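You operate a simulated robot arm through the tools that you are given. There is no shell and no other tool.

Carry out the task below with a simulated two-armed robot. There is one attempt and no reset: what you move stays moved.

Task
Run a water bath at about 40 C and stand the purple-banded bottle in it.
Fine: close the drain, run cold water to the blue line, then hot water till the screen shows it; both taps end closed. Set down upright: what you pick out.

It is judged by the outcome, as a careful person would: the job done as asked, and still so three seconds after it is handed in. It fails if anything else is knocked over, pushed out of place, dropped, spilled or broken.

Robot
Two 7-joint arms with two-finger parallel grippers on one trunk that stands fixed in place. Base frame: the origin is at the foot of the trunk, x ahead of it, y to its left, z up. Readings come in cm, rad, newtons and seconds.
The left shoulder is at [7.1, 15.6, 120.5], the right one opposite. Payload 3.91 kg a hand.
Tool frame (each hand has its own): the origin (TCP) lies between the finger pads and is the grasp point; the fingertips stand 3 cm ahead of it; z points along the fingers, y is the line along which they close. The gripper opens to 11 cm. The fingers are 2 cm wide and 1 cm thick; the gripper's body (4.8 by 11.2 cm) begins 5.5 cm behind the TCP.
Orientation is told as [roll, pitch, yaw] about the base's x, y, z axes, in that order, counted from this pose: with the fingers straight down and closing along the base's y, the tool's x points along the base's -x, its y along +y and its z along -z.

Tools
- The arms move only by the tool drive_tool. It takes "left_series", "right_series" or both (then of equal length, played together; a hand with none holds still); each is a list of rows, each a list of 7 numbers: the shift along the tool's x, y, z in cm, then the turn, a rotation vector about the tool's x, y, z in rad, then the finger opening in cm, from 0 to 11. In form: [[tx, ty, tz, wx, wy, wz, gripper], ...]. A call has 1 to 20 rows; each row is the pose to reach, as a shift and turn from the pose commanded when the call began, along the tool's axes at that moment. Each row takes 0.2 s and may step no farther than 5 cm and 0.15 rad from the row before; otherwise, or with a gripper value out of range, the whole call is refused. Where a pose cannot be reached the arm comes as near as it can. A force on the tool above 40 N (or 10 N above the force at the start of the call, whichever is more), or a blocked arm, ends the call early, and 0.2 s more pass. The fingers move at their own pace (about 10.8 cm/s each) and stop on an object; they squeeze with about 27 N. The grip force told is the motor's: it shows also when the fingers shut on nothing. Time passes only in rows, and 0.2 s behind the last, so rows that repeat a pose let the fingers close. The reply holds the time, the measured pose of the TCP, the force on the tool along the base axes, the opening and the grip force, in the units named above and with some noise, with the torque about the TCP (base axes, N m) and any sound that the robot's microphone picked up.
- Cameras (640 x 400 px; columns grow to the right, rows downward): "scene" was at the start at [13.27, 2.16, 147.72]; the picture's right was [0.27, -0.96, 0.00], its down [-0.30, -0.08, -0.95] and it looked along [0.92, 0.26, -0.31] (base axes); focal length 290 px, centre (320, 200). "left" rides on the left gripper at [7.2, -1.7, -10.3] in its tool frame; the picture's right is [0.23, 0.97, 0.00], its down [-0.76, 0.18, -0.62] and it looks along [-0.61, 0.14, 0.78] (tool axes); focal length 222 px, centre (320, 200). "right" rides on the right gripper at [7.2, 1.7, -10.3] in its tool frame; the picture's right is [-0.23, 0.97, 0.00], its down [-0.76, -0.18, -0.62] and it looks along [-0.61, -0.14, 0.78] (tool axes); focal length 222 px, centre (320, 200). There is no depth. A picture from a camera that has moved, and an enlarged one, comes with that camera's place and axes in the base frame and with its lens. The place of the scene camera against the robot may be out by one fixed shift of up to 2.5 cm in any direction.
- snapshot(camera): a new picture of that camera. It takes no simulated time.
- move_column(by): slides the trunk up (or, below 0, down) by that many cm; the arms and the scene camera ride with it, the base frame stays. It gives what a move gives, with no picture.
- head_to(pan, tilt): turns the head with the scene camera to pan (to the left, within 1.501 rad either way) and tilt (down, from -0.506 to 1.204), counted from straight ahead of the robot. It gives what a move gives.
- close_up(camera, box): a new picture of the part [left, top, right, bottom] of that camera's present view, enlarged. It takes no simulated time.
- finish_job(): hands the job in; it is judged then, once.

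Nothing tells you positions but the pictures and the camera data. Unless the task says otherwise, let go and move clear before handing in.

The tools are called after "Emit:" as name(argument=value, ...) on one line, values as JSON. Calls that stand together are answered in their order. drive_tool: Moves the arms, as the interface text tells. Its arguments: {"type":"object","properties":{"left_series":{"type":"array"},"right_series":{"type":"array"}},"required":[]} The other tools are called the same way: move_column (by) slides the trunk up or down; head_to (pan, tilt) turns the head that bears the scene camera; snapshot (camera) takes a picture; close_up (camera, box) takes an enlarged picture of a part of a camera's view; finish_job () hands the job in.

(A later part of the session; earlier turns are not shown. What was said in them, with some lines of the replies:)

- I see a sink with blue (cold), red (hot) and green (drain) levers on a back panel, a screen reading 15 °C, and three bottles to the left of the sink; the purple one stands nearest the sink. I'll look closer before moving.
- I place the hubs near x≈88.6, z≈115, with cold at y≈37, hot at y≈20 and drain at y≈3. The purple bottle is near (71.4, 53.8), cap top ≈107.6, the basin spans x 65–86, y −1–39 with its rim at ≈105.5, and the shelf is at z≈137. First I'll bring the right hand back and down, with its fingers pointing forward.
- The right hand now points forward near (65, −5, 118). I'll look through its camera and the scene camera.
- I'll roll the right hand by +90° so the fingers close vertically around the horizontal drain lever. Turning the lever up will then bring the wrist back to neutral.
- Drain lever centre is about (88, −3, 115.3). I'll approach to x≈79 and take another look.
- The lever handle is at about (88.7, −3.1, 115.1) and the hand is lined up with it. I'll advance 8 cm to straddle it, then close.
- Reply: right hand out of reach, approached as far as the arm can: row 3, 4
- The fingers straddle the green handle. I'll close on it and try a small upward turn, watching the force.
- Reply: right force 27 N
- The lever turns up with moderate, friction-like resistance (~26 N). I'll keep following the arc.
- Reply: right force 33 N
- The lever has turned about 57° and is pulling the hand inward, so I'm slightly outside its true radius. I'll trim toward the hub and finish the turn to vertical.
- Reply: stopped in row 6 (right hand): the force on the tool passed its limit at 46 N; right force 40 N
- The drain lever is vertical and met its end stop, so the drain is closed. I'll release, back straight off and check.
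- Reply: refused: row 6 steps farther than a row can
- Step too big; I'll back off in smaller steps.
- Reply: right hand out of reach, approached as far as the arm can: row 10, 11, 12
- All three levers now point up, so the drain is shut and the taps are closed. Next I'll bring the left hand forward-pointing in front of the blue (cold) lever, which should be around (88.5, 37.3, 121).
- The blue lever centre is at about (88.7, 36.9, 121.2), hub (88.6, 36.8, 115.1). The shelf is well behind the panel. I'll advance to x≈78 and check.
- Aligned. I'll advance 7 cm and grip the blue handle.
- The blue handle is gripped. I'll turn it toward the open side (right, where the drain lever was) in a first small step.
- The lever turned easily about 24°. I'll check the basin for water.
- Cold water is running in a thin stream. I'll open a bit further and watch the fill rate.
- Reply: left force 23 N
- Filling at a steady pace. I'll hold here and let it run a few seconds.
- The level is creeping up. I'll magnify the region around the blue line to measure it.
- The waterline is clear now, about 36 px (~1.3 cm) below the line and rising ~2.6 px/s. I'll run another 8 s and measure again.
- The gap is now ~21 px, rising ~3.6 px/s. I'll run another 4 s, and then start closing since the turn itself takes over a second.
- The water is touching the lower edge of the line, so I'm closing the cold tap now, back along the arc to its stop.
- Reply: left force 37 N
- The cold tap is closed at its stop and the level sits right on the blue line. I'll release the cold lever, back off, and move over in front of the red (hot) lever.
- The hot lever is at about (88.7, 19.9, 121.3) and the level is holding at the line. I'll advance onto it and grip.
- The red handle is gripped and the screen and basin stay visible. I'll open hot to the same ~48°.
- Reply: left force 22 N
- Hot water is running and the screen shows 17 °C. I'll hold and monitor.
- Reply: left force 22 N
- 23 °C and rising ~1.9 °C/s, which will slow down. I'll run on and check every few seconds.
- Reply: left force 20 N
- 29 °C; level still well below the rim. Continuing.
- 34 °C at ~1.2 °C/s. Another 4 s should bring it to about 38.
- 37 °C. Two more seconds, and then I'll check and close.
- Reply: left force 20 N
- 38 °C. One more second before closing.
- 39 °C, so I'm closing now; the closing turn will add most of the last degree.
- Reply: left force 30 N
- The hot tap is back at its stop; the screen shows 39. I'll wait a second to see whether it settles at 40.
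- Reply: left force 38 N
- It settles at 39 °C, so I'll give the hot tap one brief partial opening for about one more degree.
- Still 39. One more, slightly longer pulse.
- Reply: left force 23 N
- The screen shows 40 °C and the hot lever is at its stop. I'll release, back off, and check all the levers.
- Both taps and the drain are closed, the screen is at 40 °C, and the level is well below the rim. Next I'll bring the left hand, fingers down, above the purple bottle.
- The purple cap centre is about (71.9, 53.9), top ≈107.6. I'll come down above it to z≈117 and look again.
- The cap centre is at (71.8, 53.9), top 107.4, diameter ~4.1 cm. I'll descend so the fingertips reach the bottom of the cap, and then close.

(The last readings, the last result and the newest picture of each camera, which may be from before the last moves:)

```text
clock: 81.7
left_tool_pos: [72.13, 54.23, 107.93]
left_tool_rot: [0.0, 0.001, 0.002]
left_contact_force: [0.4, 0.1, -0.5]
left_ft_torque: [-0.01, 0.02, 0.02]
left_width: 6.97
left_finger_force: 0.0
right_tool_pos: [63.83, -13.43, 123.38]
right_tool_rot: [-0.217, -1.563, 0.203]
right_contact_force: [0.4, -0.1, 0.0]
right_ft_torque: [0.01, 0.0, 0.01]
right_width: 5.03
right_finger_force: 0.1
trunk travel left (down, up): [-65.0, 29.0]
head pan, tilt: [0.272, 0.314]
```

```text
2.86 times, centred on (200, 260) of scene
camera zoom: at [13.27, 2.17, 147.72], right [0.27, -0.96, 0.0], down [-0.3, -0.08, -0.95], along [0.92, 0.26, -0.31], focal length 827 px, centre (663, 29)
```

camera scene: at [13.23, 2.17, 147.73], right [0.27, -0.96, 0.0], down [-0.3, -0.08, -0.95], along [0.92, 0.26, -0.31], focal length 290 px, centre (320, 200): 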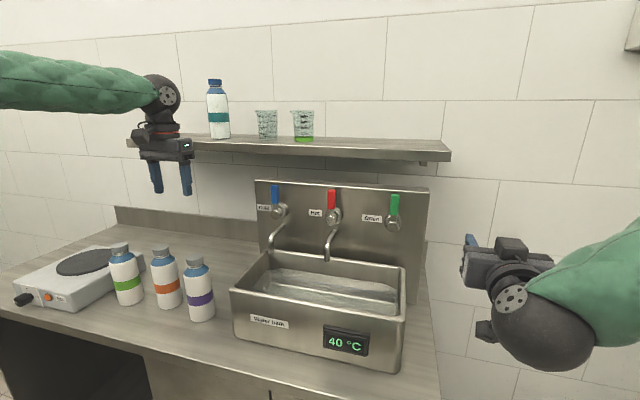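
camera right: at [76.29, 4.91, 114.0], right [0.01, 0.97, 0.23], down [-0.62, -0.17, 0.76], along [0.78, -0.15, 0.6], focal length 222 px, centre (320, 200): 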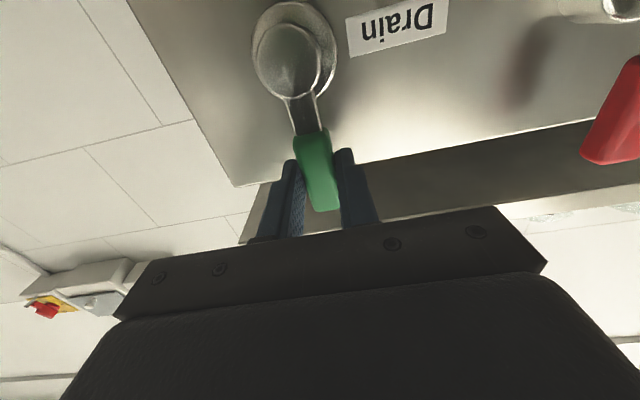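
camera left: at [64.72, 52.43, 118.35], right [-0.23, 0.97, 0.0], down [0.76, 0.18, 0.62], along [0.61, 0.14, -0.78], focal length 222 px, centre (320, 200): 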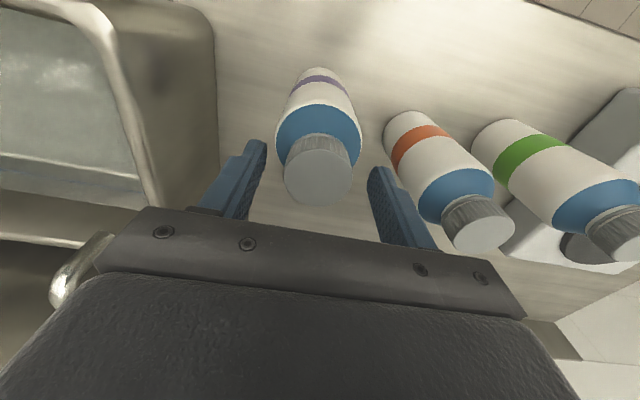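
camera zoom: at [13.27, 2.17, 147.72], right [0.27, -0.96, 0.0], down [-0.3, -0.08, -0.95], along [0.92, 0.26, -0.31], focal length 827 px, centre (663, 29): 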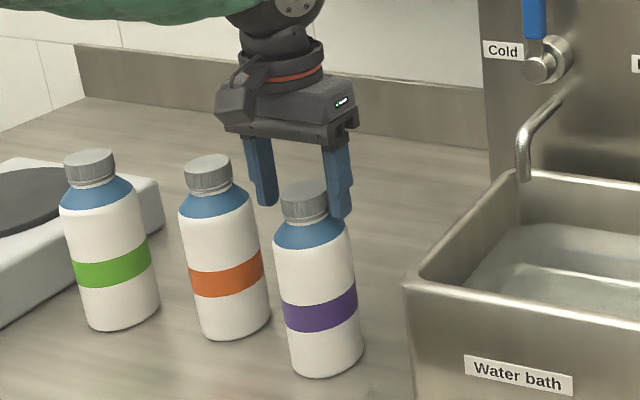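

The cap sits about 0.7 cm nearer and 0.3 cm to the right of the finger centre. I'll correct that, then close.

Emit:
drive_tool(left_series=[[0.4, -0.15, 0, 0, 0, 0, 7], [0.75, -0.3, 0, 0, 0, 0, 7], [0.75, -0.3, 0, 0, 0, 0, 7]])

Emit:
close_up(camera="left", box=[180, 40, 460, 240])

Emit:
close_up(camera="scene", box=[160, 220, 240, 280])

```text
clock: 82.5
left_tool_pos: [71.21, 53.83, 107.96]
left_tool_rot: [0.0, 0.001, 0.002]
left_contact_force: [-0.3, -0.3, -0.7]
left_ft_torque: [0.0, -0.01, 0.01]
left_width: 6.99
left_finger_force: 0.1
right_tool_pos: [63.86, -13.44, 123.41]
right_tool_rot: [-0.203, -1.564, 0.191]
right_contact_force: [0.7, -0.7, -0.5]
right_ft_torque: [0.0, 0.03, 0.01]
right_width: 5.01
right_finger_force: 0.1
trunk travel left (down, up): [-65.0, 29.0]
head pan, tilt: [0.272, 0.314]
```

```text
2.00 times, centred on (320, 140) of left
camera zoom: at [63.93, 52.13, 118.42], right [-0.23, 0.97, 0.0], down [0.76, 0.18, 0.62], along [0.61, 0.14, -0.78], focal length 444 px, centre (320, 320)
```

zoom: 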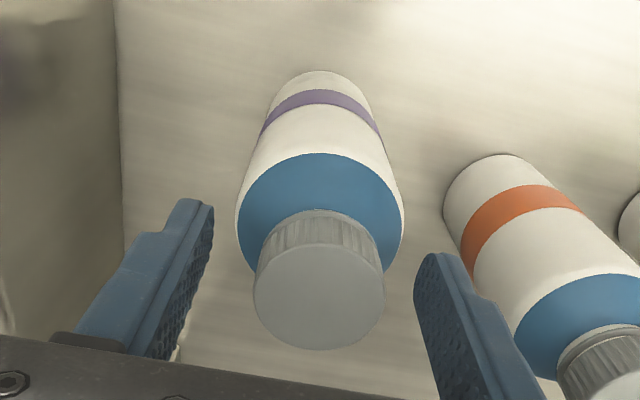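

```text
6.67 times, centred on (200, 250) of scene
camera zoom: at [13.27, 2.16, 147.72], right [0.27, -0.96, 0.0], down [-0.3, -0.08, -0.95], along [0.92, 0.26, -0.31], focal length 1930 px, centre (1120, -133)
```

zoom: 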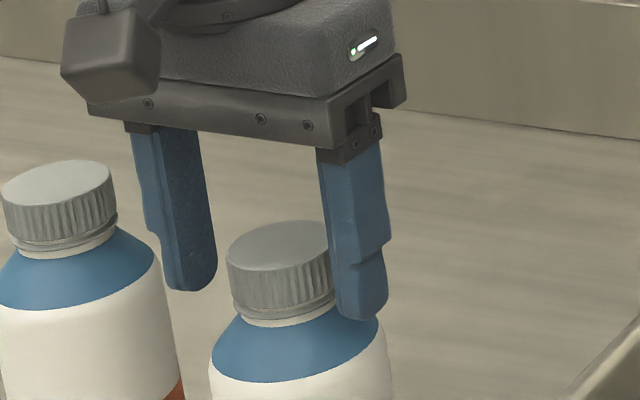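

Well aligned now. Closing on the cap.

Emit:
drive_tool(left_series=[[-0.15, 0, 0, 0, 0, 0, 5], [-0.15, 0, 0, 0, 0, 0, 3], [-0.15, 0, 0, 0, 0, 0, 2], [-0.15, 0, 0, 0, 0, 0, 2], [-0.15, 0, 0, 0, 0, 0, 2]])

Emit:
close_up(camera="scene", box=[150, 220, 250, 330])

Emit:
snapshot(camera="left")

```text
clock: 83.7
left_tool_pos: [71.31, 53.78, 108.01]
left_tool_rot: [-0.001, 0.0, 0.001]
left_contact_force: [-0.2, 2.3, 0.3]
left_ft_torque: [0.11, 0.04, -0.01]
left_width: 4.01
left_finger_force: 26.5
right_tool_pos: [63.94, -13.45, 123.4]
right_tool_rot: [-0.223, -1.563, 0.21]
right_contact_force: [-0.4, -0.1, 0.3]
right_ft_torque: [0.01, 0.01, 0.01]
right_width: 5.02
right_finger_force: 0.0
trunk travel left (down, up): [-65.0, 29.0]
head pan, tilt: [0.272, 0.314]
```

```text
3.64 times, centred on (200, 275) of scene
camera zoom: at [13.26, 2.18, 147.72], right [0.27, -0.96, 0.0], down [-0.3, -0.08, -0.95], along [0.92, 0.26, -0.31], focal length 1053 px, centre (756, -73)
```

zoom: 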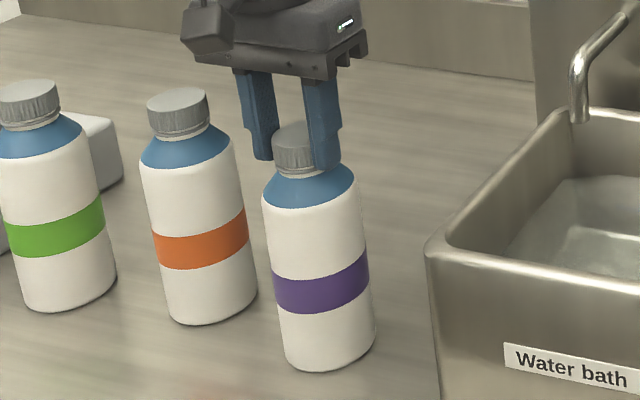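

```text
taken
camera left: at [64.04, 52.14, 118.42], right [-0.23, 0.97, 0.0], down [0.76, 0.18, 0.62], along [0.61, 0.14, -0.78], focal length 222 px, centre (320, 200)
```

left: 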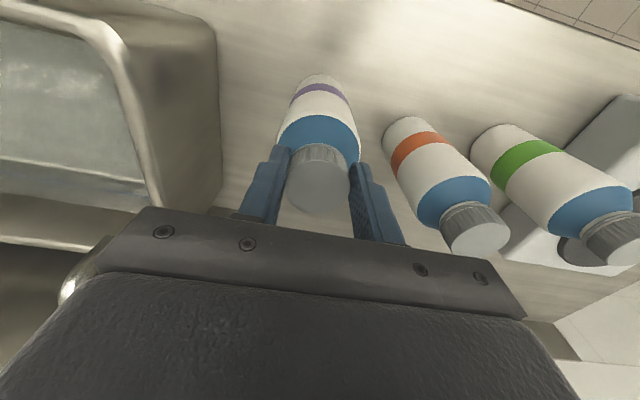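

The cap is gripped at 4.0 cm. I'll lift slowly with a firm grip and check.

Emit:
drive_tool(left_series=[[0, 0, 0, 0, 0, 0, 0], [0, 0, 0, 0, 0, 0, 0], [0, 0, -0.5, 0, 0, 0, 0], [0, 0, -1, 0, 0, 0, 0], [0, 0, -2, 0, 0, 0, 0], [0, 0, -3, 0, 0, 0, 0], [0, 0, -3, 0, 0, 0, 0]])

Emit:
close_up(camera="scene", box=[150, 210, 250, 320])

```text
clock: 85.3
left_tool_pos: [71.36, 53.7, 111.04]
left_tool_rot: [0.0, 0.0, 0.002]
left_contact_force: [-0.2, 0.2, 1.2]
left_ft_torque: [0.02, 0.0, -0.02]
left_width: 0.01
left_finger_force: 27.0
right_tool_pos: [63.97, -13.49, 123.39]
right_tool_rot: [-0.215, -1.564, 0.205]
right_contact_force: [0.0, 0.3, 0.4]
right_ft_torque: [0.02, 0.01, -0.02]
right_width: 5.01
right_finger_force: 0.1
trunk travel left (down, up): [-65.0, 29.0]
head pan, tilt: [0.272, 0.314]
```

```text
3.64 times, centred on (200, 265) of scene
camera zoom: at [13.28, 2.17, 147.72], right [0.27, -0.96, 0.0], down [-0.3, -0.08, -0.95], along [0.92, 0.26, -0.31], focal length 1053 px, centre (756, -36)
```

zoom: 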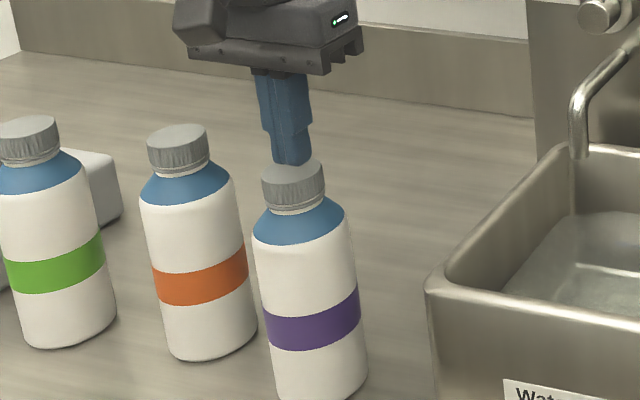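

The fingers slid off the cap; the bottle is still standing but nudged slightly. I'll look at how the closed fingertips sit relative to the cap, since they're now almost at the same height.

Emit:
close_up(camera="left", box=[160, 40, 480, 240])

Emit:
snapshot(camera="scene")

```text
2.00 times, centred on (320, 140) of left
camera zoom: at [64.03, 52.07, 121.48], right [-0.23, 0.97, 0.0], down [0.76, 0.18, 0.62], along [0.61, 0.14, -0.78], focal length 444 px, centre (320, 320)
```

zoom: 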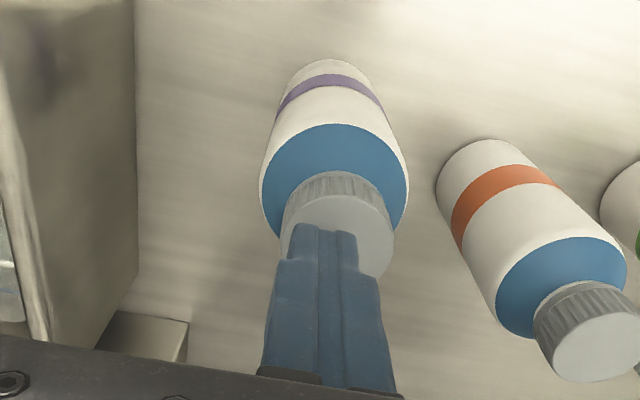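

```text
taken
camera scene: at [13.28, 2.17, 147.72], right [0.27, -0.96, 0.0], down [-0.3, -0.08, -0.95], along [0.92, 0.26, -0.31], focal length 290 px, centre (320, 200)
```

scene: 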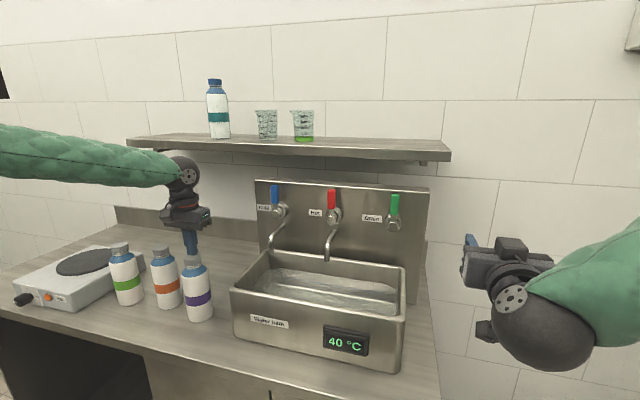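

The bottle is upright at about (71.2, 54.1). The cap alone gives too little purchase, so I'll take the body from above instead (fingers down past the shoulder, opening 10), checking before closing.

Emit:
drive_tool(left_series=[[0, 0, -1, 0, 0, 0, 5], [0, 0.3, -1, 0, 0, 0, 10], [0, 0.3, -1, 0, 0, 0, 10], [0, 0.3, 1, 0, 0, 0, 10], [0, 0.3, 3, 0, 0, 0, 10], [0, 0.3, 5, 0, 0, 0, 10], [0, 0.3, 6, 0, 0, 0, 10], [0, 0.3, 6, 0, 0, 0, 10]])

Emit:
snapshot(camera="left")

Emit:
close_up(camera="scene", box=[150, 220, 250, 330])

```text
clock: 87.1
left_tool_pos: [71.28, 54.21, 105.1]
left_tool_rot: [0.001, 0.001, 0.002]
left_contact_force: [0.3, -0.6, 0.4]
left_ft_torque: [0.0, 0.02, 0.0]
left_width: 9.99
left_finger_force: 0.0
right_tool_pos: [63.92, -13.57, 123.35]
right_tool_rot: [-0.188, -1.563, 0.182]
right_contact_force: [-1.0, -0.3, -0.2]
right_ft_torque: [-0.02, -0.01, -0.03]
right_width: 5.01
right_finger_force: 0.2
trunk travel left (down, up): [-65.0, 29.0]
head pan, tilt: [0.272, 0.314]
```

```text
taken
camera left: at [64.05, 52.46, 115.43], right [-0.23, 0.97, 0.0], down [0.76, 0.18, 0.62], along [0.61, 0.14, -0.78], focal length 222 px, centre (320, 200)
```

left: 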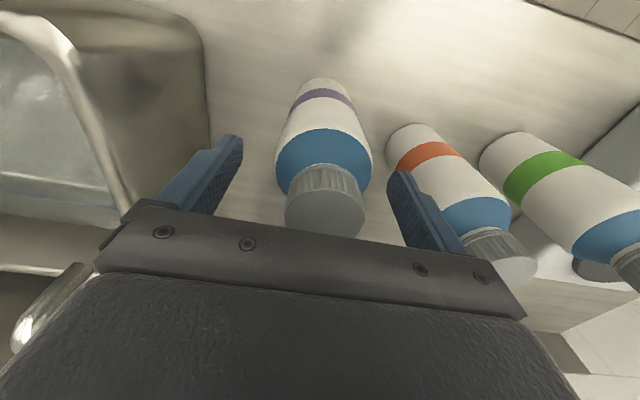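

```text
3.64 times, centred on (200, 275) of scene
camera zoom: at [13.24, 2.14, 147.73], right [0.27, -0.96, 0.0], down [-0.3, -0.08, -0.95], along [0.92, 0.26, -0.31], focal length 1053 px, centre (756, -73)
```

zoom: 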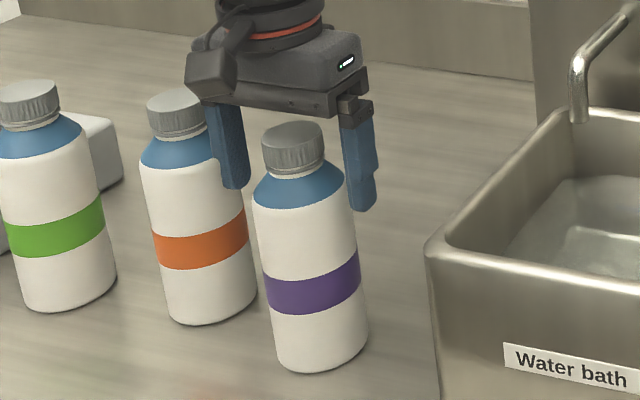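

The bottle is centred within ~0.3 cm between the open fingers. I'll lower a little more and close on the body.

Emit:
drive_tool(left_series=[[0.1, 0.1, 1, 0, 0, 0, 10], [0.1, 0.1, 2, 0, 0, 0, 10], [0.1, 0.1, 2.3, 0, 0, 0, 10], [0.1, 0.1, 2.3, 0, 0, 0, 8], [0.1, 0.1, 2.3, 0, 0, 0, 6], [0.1, 0.1, 2.3, 0, 0, 0, 4], [0.1, 0.1, 2.3, 0, 0, 0, 4]])

Emit:
snapshot(camera="left")

Emit:
close_up(camera="scene", box=[150, 220, 250, 330])

```text
clock: 88.7
left_tool_pos: [71.22, 54.34, 102.63]
left_tool_rot: [-0.001, -0.001, 0.002]
left_contact_force: [0.1, 2.0, 0.5]
left_ft_torque: [0.12, -0.08, 0.04]
left_width: 6.7
left_finger_force: 27.6
right_tool_pos: [63.95, -13.42, 123.31]
right_tool_rot: [-0.227, -1.564, 0.217]
right_contact_force: [0.6, 0.0, 0.7]
right_ft_torque: [0.01, 0.01, -0.02]
right_width: 5.02
right_finger_force: 0.0
trunk travel left (down, up): [-65.0, 29.0]
head pan, tilt: [0.272, 0.314]
```

```text
taken
camera left: at [63.93, 52.63, 113.13], right [-0.23, 0.97, 0.0], down [0.76, 0.18, 0.62], along [0.61, 0.14, -0.78], focal length 222 px, centre (320, 200)
```

left: 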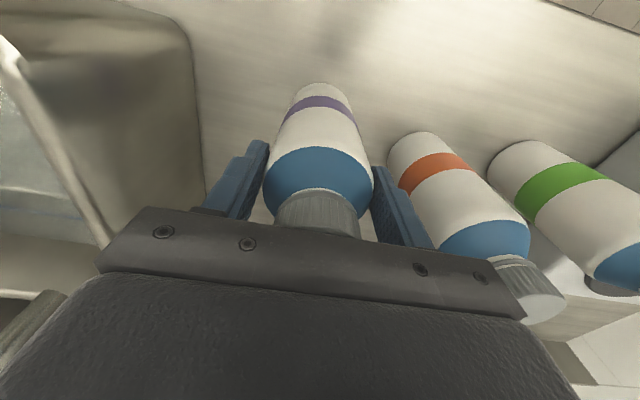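

```text
3.64 times, centred on (200, 275) of scene
camera zoom: at [13.27, 2.18, 147.72], right [0.27, -0.96, 0.0], down [-0.3, -0.08, -0.95], along [0.92, 0.26, -0.31], focal length 1053 px, centre (756, -73)
```

zoom: 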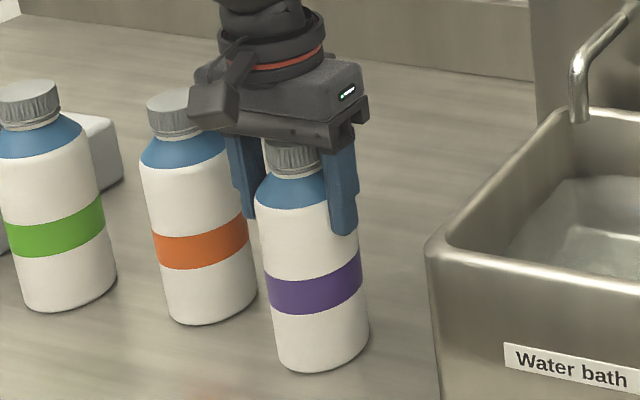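

Body gripped at 6.7 cm. I'll do a small slow lift test.

Emit:
drive_tool(left_series=[[0, 0, 0, 0, 0, 0, 3], [0, 0, -0.3, 0, 0, 0, 3], [0, 0, -0.6, 0, 0, 0, 3], [0, 0, -0.9, 0, 0, 0, 3], [0, 0, -1.2, 0, 0, 0, 3], [0, 0, -1.2, 0, 0, 0, 3]])

Emit:
close_up(camera="scene", box=[150, 220, 250, 330])

```text
clock: 90.1
left_tool_pos: [71.33, 54.29, 104.0]
left_tool_rot: [0.0, 0.001, 0.0]
left_contact_force: [0.2, -0.1, -5.2]
left_ft_torque: [0.0, 0.04, 0.0]
left_width: 6.71
left_finger_force: 26.6
right_tool_pos: [64.07, -13.45, 123.39]
right_tool_rot: [-0.233, -1.564, 0.224]
right_contact_force: [0.5, -1.4, -0.4]
right_ft_torque: [0.02, 0.02, 0.01]
right_width: 5.01
right_finger_force: 0.1
trunk travel left (down, up): [-65.0, 29.0]
head pan, tilt: [0.272, 0.314]
```

```text
3.64 times, centred on (200, 275) of scene
camera zoom: at [13.31, 2.2, 147.72], right [0.27, -0.96, 0.0], down [-0.3, -0.08, -0.95], along [0.92, 0.26, -0.31], focal length 1053 px, centre (756, -73)
```

zoom: 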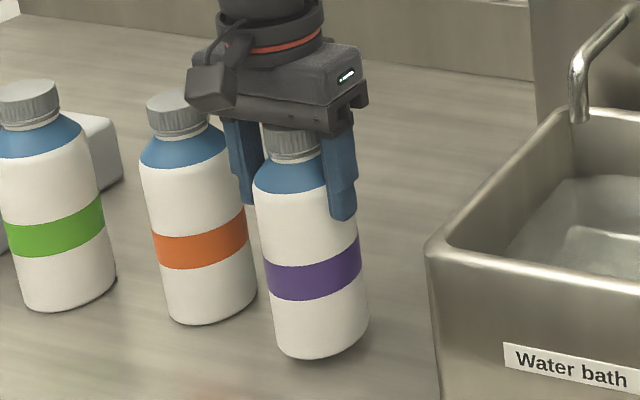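

It holds (≈5 N load). I'll lift it straight up well above the rim.

Emit:
drive_tool(left_series=[[0, 0, -0.8, 0, 0, 0, 3], [0, 0, -2, 0, 0, 0, 3], [0, 0, -3.4, 0, 0, 0, 3], [0, 0, -4.8, 0, 0, 0, 3], [0, 0, -6.2, 0, 0, 0, 3], [0, 0, -7.6, 0, 0, 0, 3], [0, 0, -9, 0, 0, 0, 3], [0, 0, -10.4, 0, 0, 0, 3], [0, 0, -11.8, 0, 0, 0, 3], [0, 0, -13.2, 0, 0, 0, 3], [0, 0, -14.6, 0, 0, 0, 3], [0, 0, -16, 0, 0, 0, 3], [0, 0, -17.2, 0, 0, 0, 3], [0, 0, -18, 0, 0, 0, 3], [0, 0, -18, 0, 0, 0, 3]])

Emit:
snapshot(camera="scene")

Emit:
snapshot(camera="left")

```text
clock: 93.3
left_tool_pos: [71.13, 54.26, 121.8]
left_tool_rot: [-0.001, -0.001, 0.001]
left_contact_force: [0.6, -1.2, -6.1]
left_ft_torque: [0.01, 0.0, -0.01]
left_width: 6.69
left_finger_force: 26.7
right_tool_pos: [63.97, -13.44, 123.37]
right_tool_rot: [-0.237, -1.564, 0.228]
right_contact_force: [-0.2, -0.2, -0.2]
right_ft_torque: [0.0, 0.01, -0.02]
right_width: 5.01
right_finger_force: 0.2
trunk travel left (down, up): [-65.0, 29.0]
head pan, tilt: [0.272, 0.314]
```

```text
taken
camera scene: at [13.31, 2.2, 147.72], right [0.27, -0.96, 0.0], down [-0.3, -0.08, -0.95], along [0.92, 0.26, -0.31], focal length 290 px, centre (320, 200)
```

scene: 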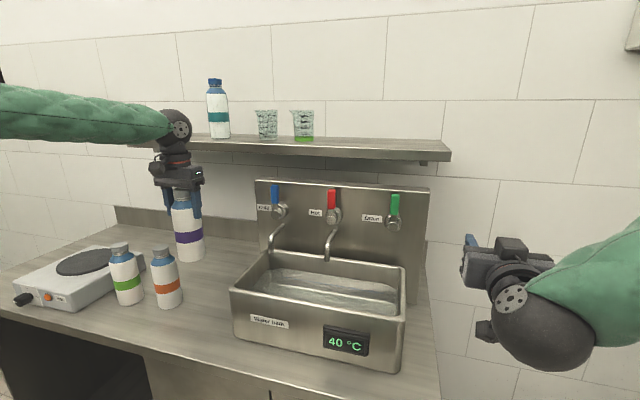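

```text
taken
camera left: at [63.91, 52.55, 132.21], right [-0.23, 0.97, 0.0], down [0.76, 0.18, 0.62], along [0.61, 0.14, -0.78], focal length 222 px, centre (320, 200)
```

left: 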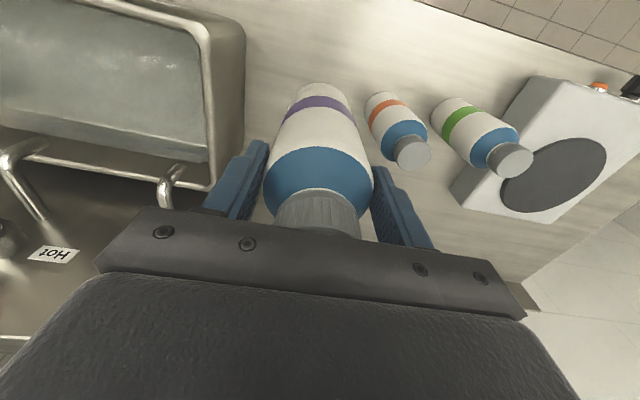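

The bottle hangs upright with its bottom at ~110, above the rim (105.5). Refining from this view, the basin spans about x 66.5–86, y 1–41, so I'll carry the bottle to (75.5, 28.5), between the two spouts.

Emit:
drive_tool(left_series=[[-0.1, -0.5, 0, 0, 0, 0, 3], [-0.3, -1.5, 0, 0, 0, 0, 3], [-0.5, -2.9, 0, 0, 0, 0, 3], [-0.8, -4.4, 0, 0, 0, 0, 3], [-1.0, -5.9, 0, 0, 0, 0, 3], [-1.3, -7.4, 0, 0, 0, 0, 3], [-1.5, -8.9, 0, 0, 0, 0, 3], [-1.8, -10.4, 0, 0, 0, 0, 3], [-2.0, -11.9, 0, 0, 0, 0, 3], [-2.3, -13.4, 0, 0, 0, 0, 3], [-2.5, -14.9, 0, 0, 0, 0, 3], [-2.8, -16.4, 0, 0, 0, 0, 3], [-3.0, -17.9, 0, 0, 0, 0, 3], [-3.3, -19.4, 0, 0, 0, 0, 3], [-3.5, -20.9, 0, 0, 0, 0, 3], [-3.8, -22.4, 0, 0, 0, 0, 3], [-4.0, -23.9, 0, 0, 0, 0, 3], [-4.2, -25.1, 0, 0, 0, 0, 3], [-4.25, -25.8, 0, 0, 0, 0, 3], [-4.25, -25.8, 0, 0, 0, 0, 3]])

Emit:
snapshot(camera="scene")

Emit:
snapshot(camera="left")

```text
clock: 97.5
left_tool_pos: [75.46, 28.48, 121.85]
left_tool_rot: [0.001, 0.0, 0.002]
left_contact_force: [-0.3, -0.9, -4.5]
left_ft_torque: [0.02, 0.02, 0.0]
left_width: 6.67
left_finger_force: 27.2
right_tool_pos: [63.96, -13.43, 123.37]
right_tool_rot: [-0.217, -1.563, 0.209]
right_contact_force: [-0.4, -0.3, 0.7]
right_ft_torque: [0.0, 0.01, 0.0]
right_width: 5.02
right_finger_force: 0.1
trunk travel left (down, up): [-65.0, 29.0]
head pan, tilt: [0.272, 0.314]
```

```text
taken
camera scene: at [13.31, 2.18, 147.72], right [0.27, -0.96, 0.0], down [-0.3, -0.08, -0.95], along [0.92, 0.26, -0.31], focal length 290 px, centre (320, 200)
```

scene: 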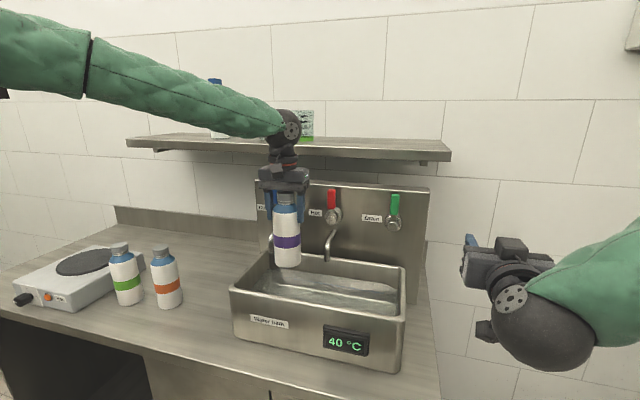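

```text
taken
camera left: at [68.19, 26.77, 132.24], right [-0.23, 0.97, 0.0], down [0.76, 0.18, 0.62], along [0.61, 0.14, -0.78], focal length 222 px, centre (320, 200)
```

left: 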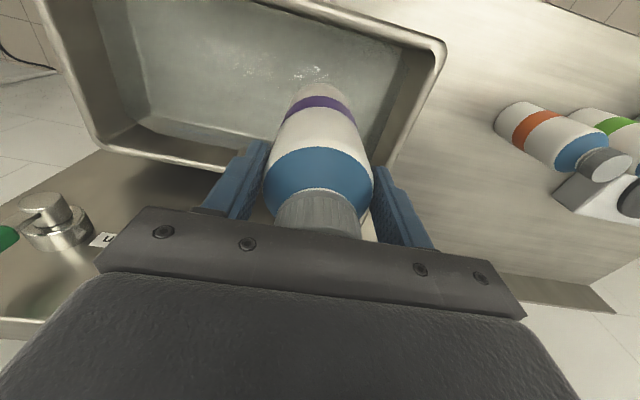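

The bottle is over clear water between the spouts. I'll lower 15 cm first, then feel for the floor slowly.

Emit:
drive_tool(left_series=[[0, 0, 0.6, 0, 0, 0, 3], [0, 0, 1.6, 0, 0, 0, 3], [0, 0, 2.8, 0, 0, 0, 3], [0, 0, 4, 0, 0, 0, 3], [0, 0, 5.2, 0, 0, 0, 3], [0, 0, 6.4, 0, 0, 0, 3], [0, 0, 7.6, 0, 0, 0, 3], [0, 0, 8.8, 0, 0, 0, 3], [0, 0, 10, 0, 0, 0, 3], [0, 0, 11.2, 0, 0, 0, 3], [0, 0, 12.2, 0, 0, 0, 3], [0, 0, 13.2, 0, 0, 0, 3], [0, 0, 14.2, 0, 0, 0, 3], [0, 0, 15, 0, 0, 0, 3], [0, 0, 15, 0, 0, 0, 3]])

Emit:
snapshot(camera="scene")

Emit:
snapshot(camera="left")

Emit:
close_up(camera="scene", box=[225, 190, 415, 330])

```text
clock: 100.7
left_tool_pos: [75.66, 28.25, 106.93]
left_tool_rot: [0.001, 0.0, 0.003]
left_contact_force: [0.9, 0.3, -4.3]
left_ft_torque: [-0.01, 0.04, 0.01]
left_width: 6.7
left_finger_force: 26.8
right_tool_pos: [63.97, -13.28, 123.44]
right_tool_rot: [-0.198, -1.563, 0.187]
right_contact_force: [0.0, 0.4, -0.1]
right_ft_torque: [0.01, 0.02, 0.02]
right_width: 5.02
right_finger_force: 0.0
trunk travel left (down, up): [-65.0, 29.0]
head pan, tilt: [0.272, 0.314]
```

```text
taken
camera scene: at [13.3, 2.16, 147.72], right [0.27, -0.96, 0.0], down [-0.3, -0.08, -0.95], along [0.92, 0.26, -0.31], focal length 290 px, centre (320, 200)
```

scene: 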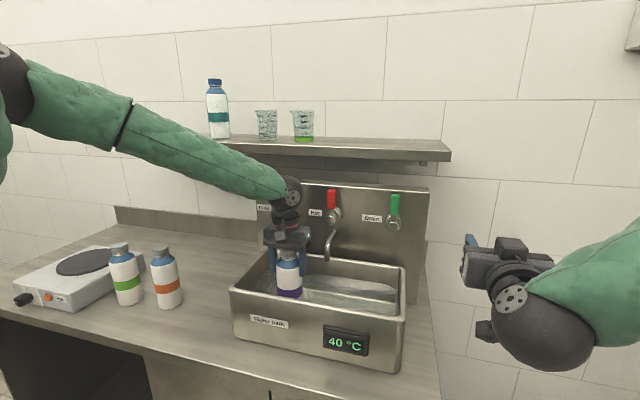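

```text
taken
camera left: at [68.28, 26.61, 117.34], right [-0.23, 0.97, 0.0], down [0.76, 0.18, 0.62], along [0.61, 0.14, -0.78], focal length 222 px, centre (320, 200)
```

left: 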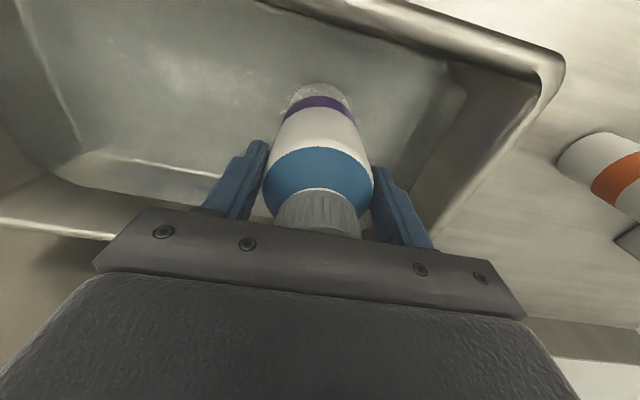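

```text
2.86 times, centred on (320, 260) of scene
camera zoom: at [13.3, 2.16, 147.72], right [0.27, -0.96, 0.0], down [-0.3, -0.08, -0.95], along [0.92, 0.26, -0.31], focal length 827 px, centre (320, 29)
```

zoom: 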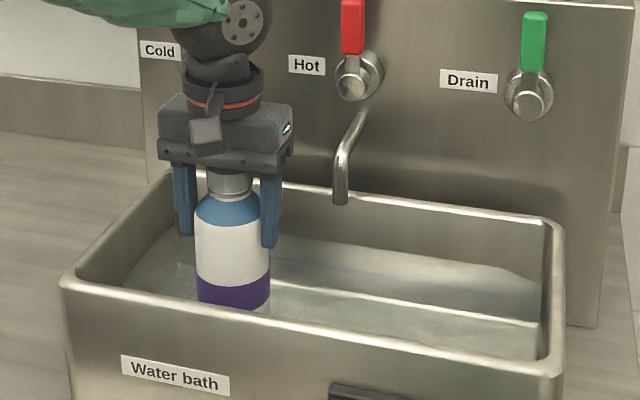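

The bottom is touching water. I'll continue slowly.

Emit:
drive_tool(left_series=[[0, 0, 0.4, 0, 0, 0, 3], [0, 0, 0.8, 0, 0, 0, 3], [0, 0, 1.2, 0, 0, 0, 3], [0, 0, 1.6, 0, 0, 0, 3], [0, 0, 2.0, 0, 0, 0, 3], [0, 0, 2.0, 0, 0, 0, 3]])

```text
clock: 101.9
left_tool_pos: [75.66, 28.36, 105.62]
left_tool_rot: [-0.003, -0.009, 0.003]
left_contact_force: [-6.9, 3.2, 20.7]
left_ft_torque: [0.14, 0.33, 0.0]
left_width: 6.69
left_finger_force: 26.9
right_tool_pos: [63.82, -13.44, 123.47]
right_tool_rot: [-0.295, -1.565, 0.286]
right_contact_force: [0.0, 0.1, 0.3]
right_ft_torque: [0.02, -0.01, 0.0]
right_width: 5.01
right_finger_force: 0.1
trunk travel left (down, up): [-65.0, 29.0]
head pan, tilt: [0.272, 0.314]
stopped in row 6 (left hand): the force on the tool passed its limit at 44 N (the readings are from after the stop); the commanded pose is now the measured one
```

The bottle met the floor (TCP ≈105.6). I'll ease the pressure off slightly and check uprightness before letting go.

Emit:
drive_tool(left_series=[[0, 0, -0.1, 0, 0, 0, 3], [0, 0, -0.2, 0, 0, 0, 3], [0, 0, -0.2, 0, 0, 0, 3]])

Emit:
close_up(camera="scene", box=[225, 190, 415, 330])

Emit:
snapshot(camera="left")

```text
clock: 102.7
left_tool_pos: [75.63, 28.35, 105.69]
left_tool_rot: [-0.004, -0.005, 0.003]
left_contact_force: [-2.4, -2.6, 8.8]
left_ft_torque: [-0.35, -0.19, -0.05]
left_width: 6.68
left_finger_force: 26.9
right_tool_pos: [63.88, -13.65, 123.4]
right_tool_rot: [-0.168, -1.564, 0.157]
right_contact_force: [0.1, 0.0, -0.2]
right_ft_torque: [0.01, 0.01, -0.06]
right_width: 4.99
right_finger_force: 0.1
trunk travel left (down, up): [-65.0, 29.0]
head pan, tilt: [0.272, 0.314]
```

```text
2.86 times, centred on (320, 260) of scene
camera zoom: at [13.18, 2.1, 147.73], right [0.27, -0.96, 0.0], down [-0.3, -0.08, -0.95], along [0.92, 0.26, -0.31], focal length 827 px, centre (320, 29)
```

zoom: 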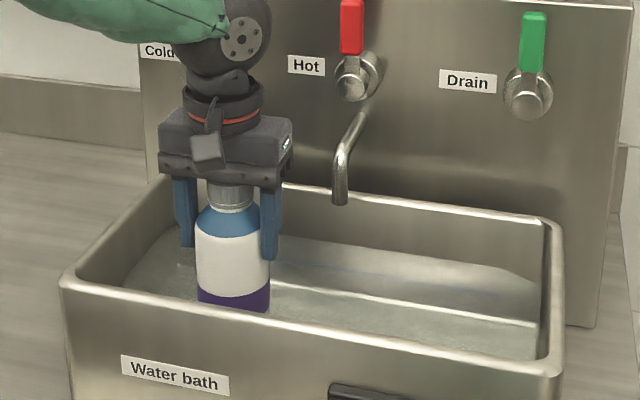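

```text
taken
camera left: at [68.31, 26.64, 115.98], right [-0.23, 0.97, 0.0], down [0.76, 0.18, 0.63], along [0.61, 0.14, -0.78], focal length 222 px, centre (320, 200)
```

left: 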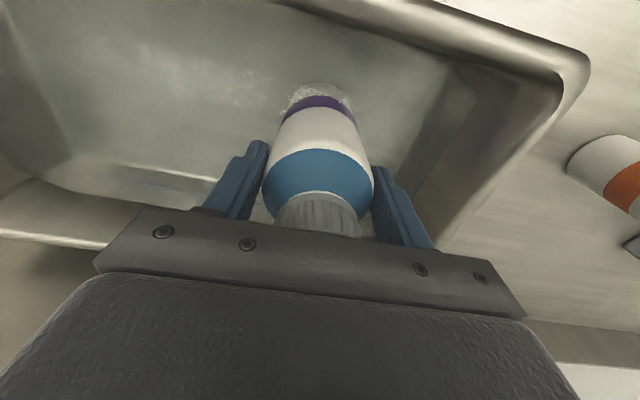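

The bottle is upright on the basin floor. I'll ease up a touch more, open the fingers, and rise straight up.

Emit:
drive_tool(left_series=[[0, 0, -0.1, 0, 0, 0, 3], [0, 0, -0.1, 0, 0, 0, 6], [0, 0, -0.1, 0, 0, 0, 7], [0, 0, -0.1, 0, 0, 0, 8], [0, 0, -0.1, 0, 0, 0, 9], [0, 0, -0.1, 0, 0, 0, 9.5], [0, 0, -0.1, 0, 0, 0, 9.5]])

Emit:
close_up(camera="scene", box=[225, 190, 415, 330])

Emit:
snapshot(camera="left")

```text
clock: 104.3
left_tool_pos: [75.71, 28.35, 105.71]
left_tool_rot: [-0.002, -0.007, 0.003]
left_contact_force: [-0.2, -0.2, 0.6]
left_ft_torque: [0.05, 0.04, 0.0]
left_width: 9.5
left_finger_force: 0.0
right_tool_pos: [64.01, -13.32, 123.46]
right_tool_rot: [-0.199, -1.564, 0.19]
right_contact_force: [-0.1, 0.4, -0.1]
right_ft_torque: [0.0, 0.02, -0.01]
right_width: 4.99
right_finger_force: 0.1
trunk travel left (down, up): [-65.0, 29.0]
head pan, tilt: [0.272, 0.314]
```

```text
2.86 times, centred on (320, 260) of scene
camera zoom: at [13.28, 2.15, 147.72], right [0.27, -0.96, 0.0], down [-0.3, -0.08, -0.95], along [0.92, 0.26, -0.31], focal length 827 px, centre (320, 29)
```

zoom: 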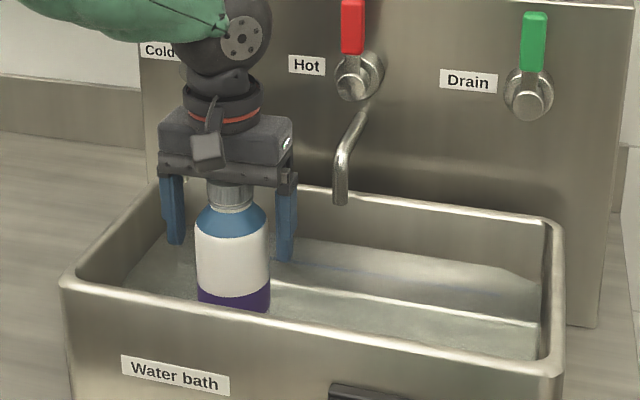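

```text
taken
camera left: at [68.37, 26.67, 116.01], right [-0.23, 0.97, 0.0], down [0.76, 0.18, 0.63], along [0.61, 0.14, -0.78], focal length 222 px, centre (320, 200)
```

left: 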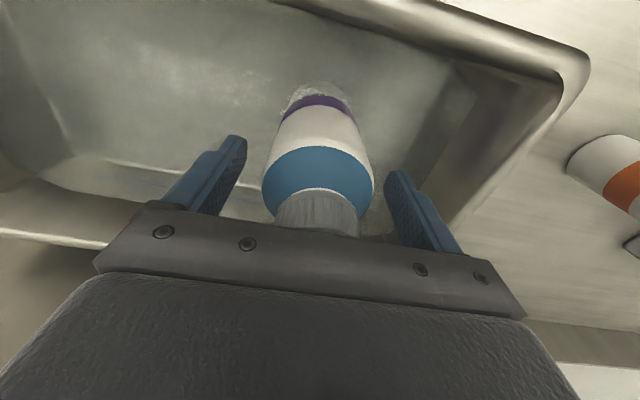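

The bottle stands free, and the fingers are clear on both sides. I'll rise straight up and then move back out of the way.

Emit:
drive_tool(left_series=[[0, 0, -1, 0, 0, 0, 9.5], [0, 0, -2.5, 0, 0, 0, 9.5], [0, 0, -4.5, 0, 0, 0, 9.5], [0, 0, -7, 0, 0, 0, 9.5], [0, 0, -10, 0, 0, 0, 9.5], [0, 0, -13, 0, 0, 0, 9.5], [0, 0, -16, 0, 0, 0, 9.5], [0, 0, -19, 0, 0, 0, 9.5], [0, 0, -22, 0, 0, 0, 9.5], [2, 3, -24, 0, 0, 0, 9.5], [4, 6, -26, 0, 0, 0, 9.5], [6, 9, -28, 0, 0, 0, 9.5], [8, 12, -30, 0, 0, 0, 9.5], [9, 15, -32, 0, 0, 0, 9.5], [10, 18, -33, 0, 0, 0, 9.5], [10, 21, -34, 0, 0, 0, 9.5], [10, 21, -34, 0, 0, 0, 9.5]])

Emit:
snapshot(camera="scene")

Emit:
close_up(camera="scene", box=[225, 230, 415, 370])

Emit:
close_up(camera="scene", box=[225, 170, 415, 289])

Emit:
snapshot(camera="left")

```text
clock: 107.9
left_tool_pos: [65.33, 49.37, 139.75]
left_tool_rot: [-0.001, -0.005, 0.001]
left_contact_force: [0.4, -0.4, -0.1]
left_ft_torque: [-0.01, -0.02, -0.01]
left_width: 9.52
left_finger_force: 0.1
right_tool_pos: [63.98, -13.49, 123.26]
right_tool_rot: [-0.109, -1.563, 0.102]
right_contact_force: [-0.1, -0.1, -0.8]
right_ft_torque: [-0.04, 0.01, 0.02]
right_width: 5.04
right_finger_force: 0.0
trunk travel left (down, up): [-65.0, 29.0]
head pan, tilt: [0.272, 0.314]
```

```text
taken
camera scene: at [13.3, 2.08, 147.72], right [0.27, -0.96, 0.0], down [-0.3, -0.08, -0.95], along [0.92, 0.26, -0.31], focal length 290 px, centre (320, 200)
```

scene: 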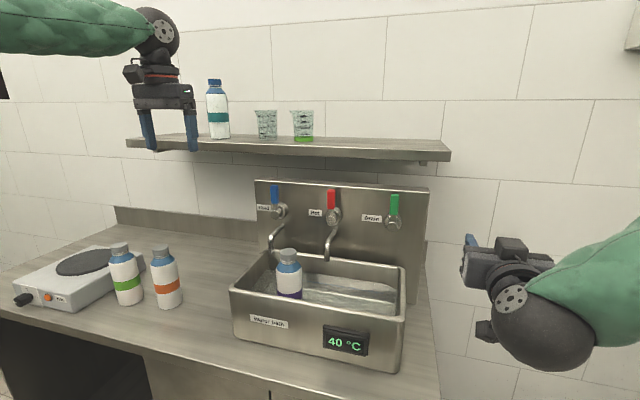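

```text
2.86 times, centred on (320, 300) of scene
camera zoom: at [13.3, 2.08, 147.72], right [0.27, -0.96, 0.0], down [-0.3, -0.08, -0.95], along [0.92, 0.26, -0.31], focal length 827 px, centre (320, -86)
```

zoom: 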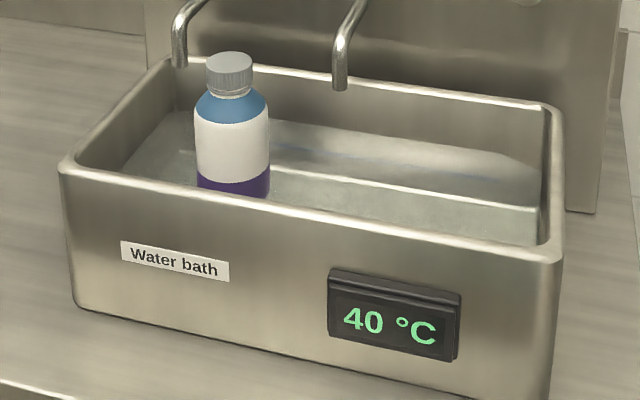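

```text
3.36 times, centred on (320, 230) of scene
camera zoom: at [13.3, 2.08, 147.72], right [0.27, -0.96, 0.0], down [-0.3, -0.08, -0.95], along [0.92, 0.26, -0.31], focal length 973 px, centre (320, 101)
```

zoom: 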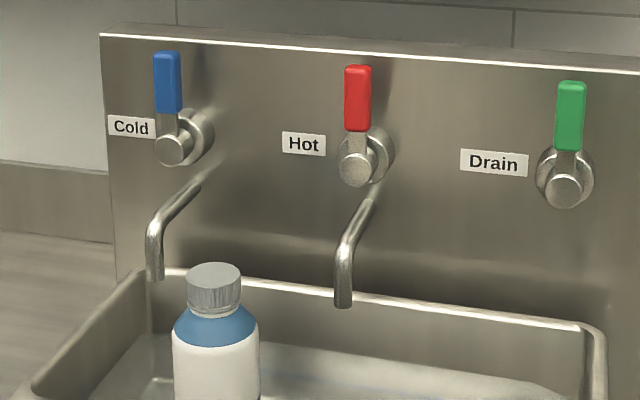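

```text
taken
camera left: at [58.0, 47.71, 150.1], right [-0.23, 0.97, 0.0], down [0.76, 0.18, 0.63], along [0.61, 0.14, -0.78], focal length 222 px, centre (320, 200)
```

left: 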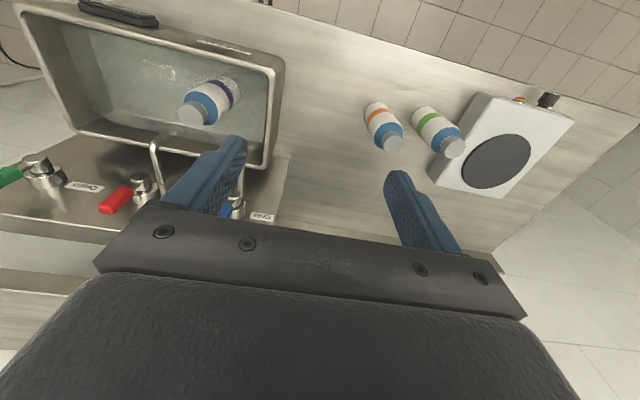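

The purple-banded bottle stands upright in the bath and the screen holds at 40 °C. Both taps and the drain are closed, the other bottles and beakers are untouched, and both hands are clear, so I'm handing in.

Emit:
finish_job()

```text
The job is handed in.
```

The water bath is set at 40 °C on the screen and the purple-banded bottle is standing upright in it. I've handed the job in.

- **Bath:** I closed the drain, ran cold water to the blue line, then ran hot water until the screen read 40 °C. It first settled at 39 °C, so I opened the hot tap briefly twice more. The reading stayed at 40 °C for the last half minute.
- **Taps:** Both taps and the drain are closed. The water is well below the rim and nothing spilled.
- **Bottle:** My first grip, on the cap, slipped off and nudged the bottle about 1 cm on the counter without tipping it. I then held it by the body and set it down between the two spouts.
- **Everything else:** The other bottles, the hotplate and the beakers on the shelf weren't touched, and both hands are clear.
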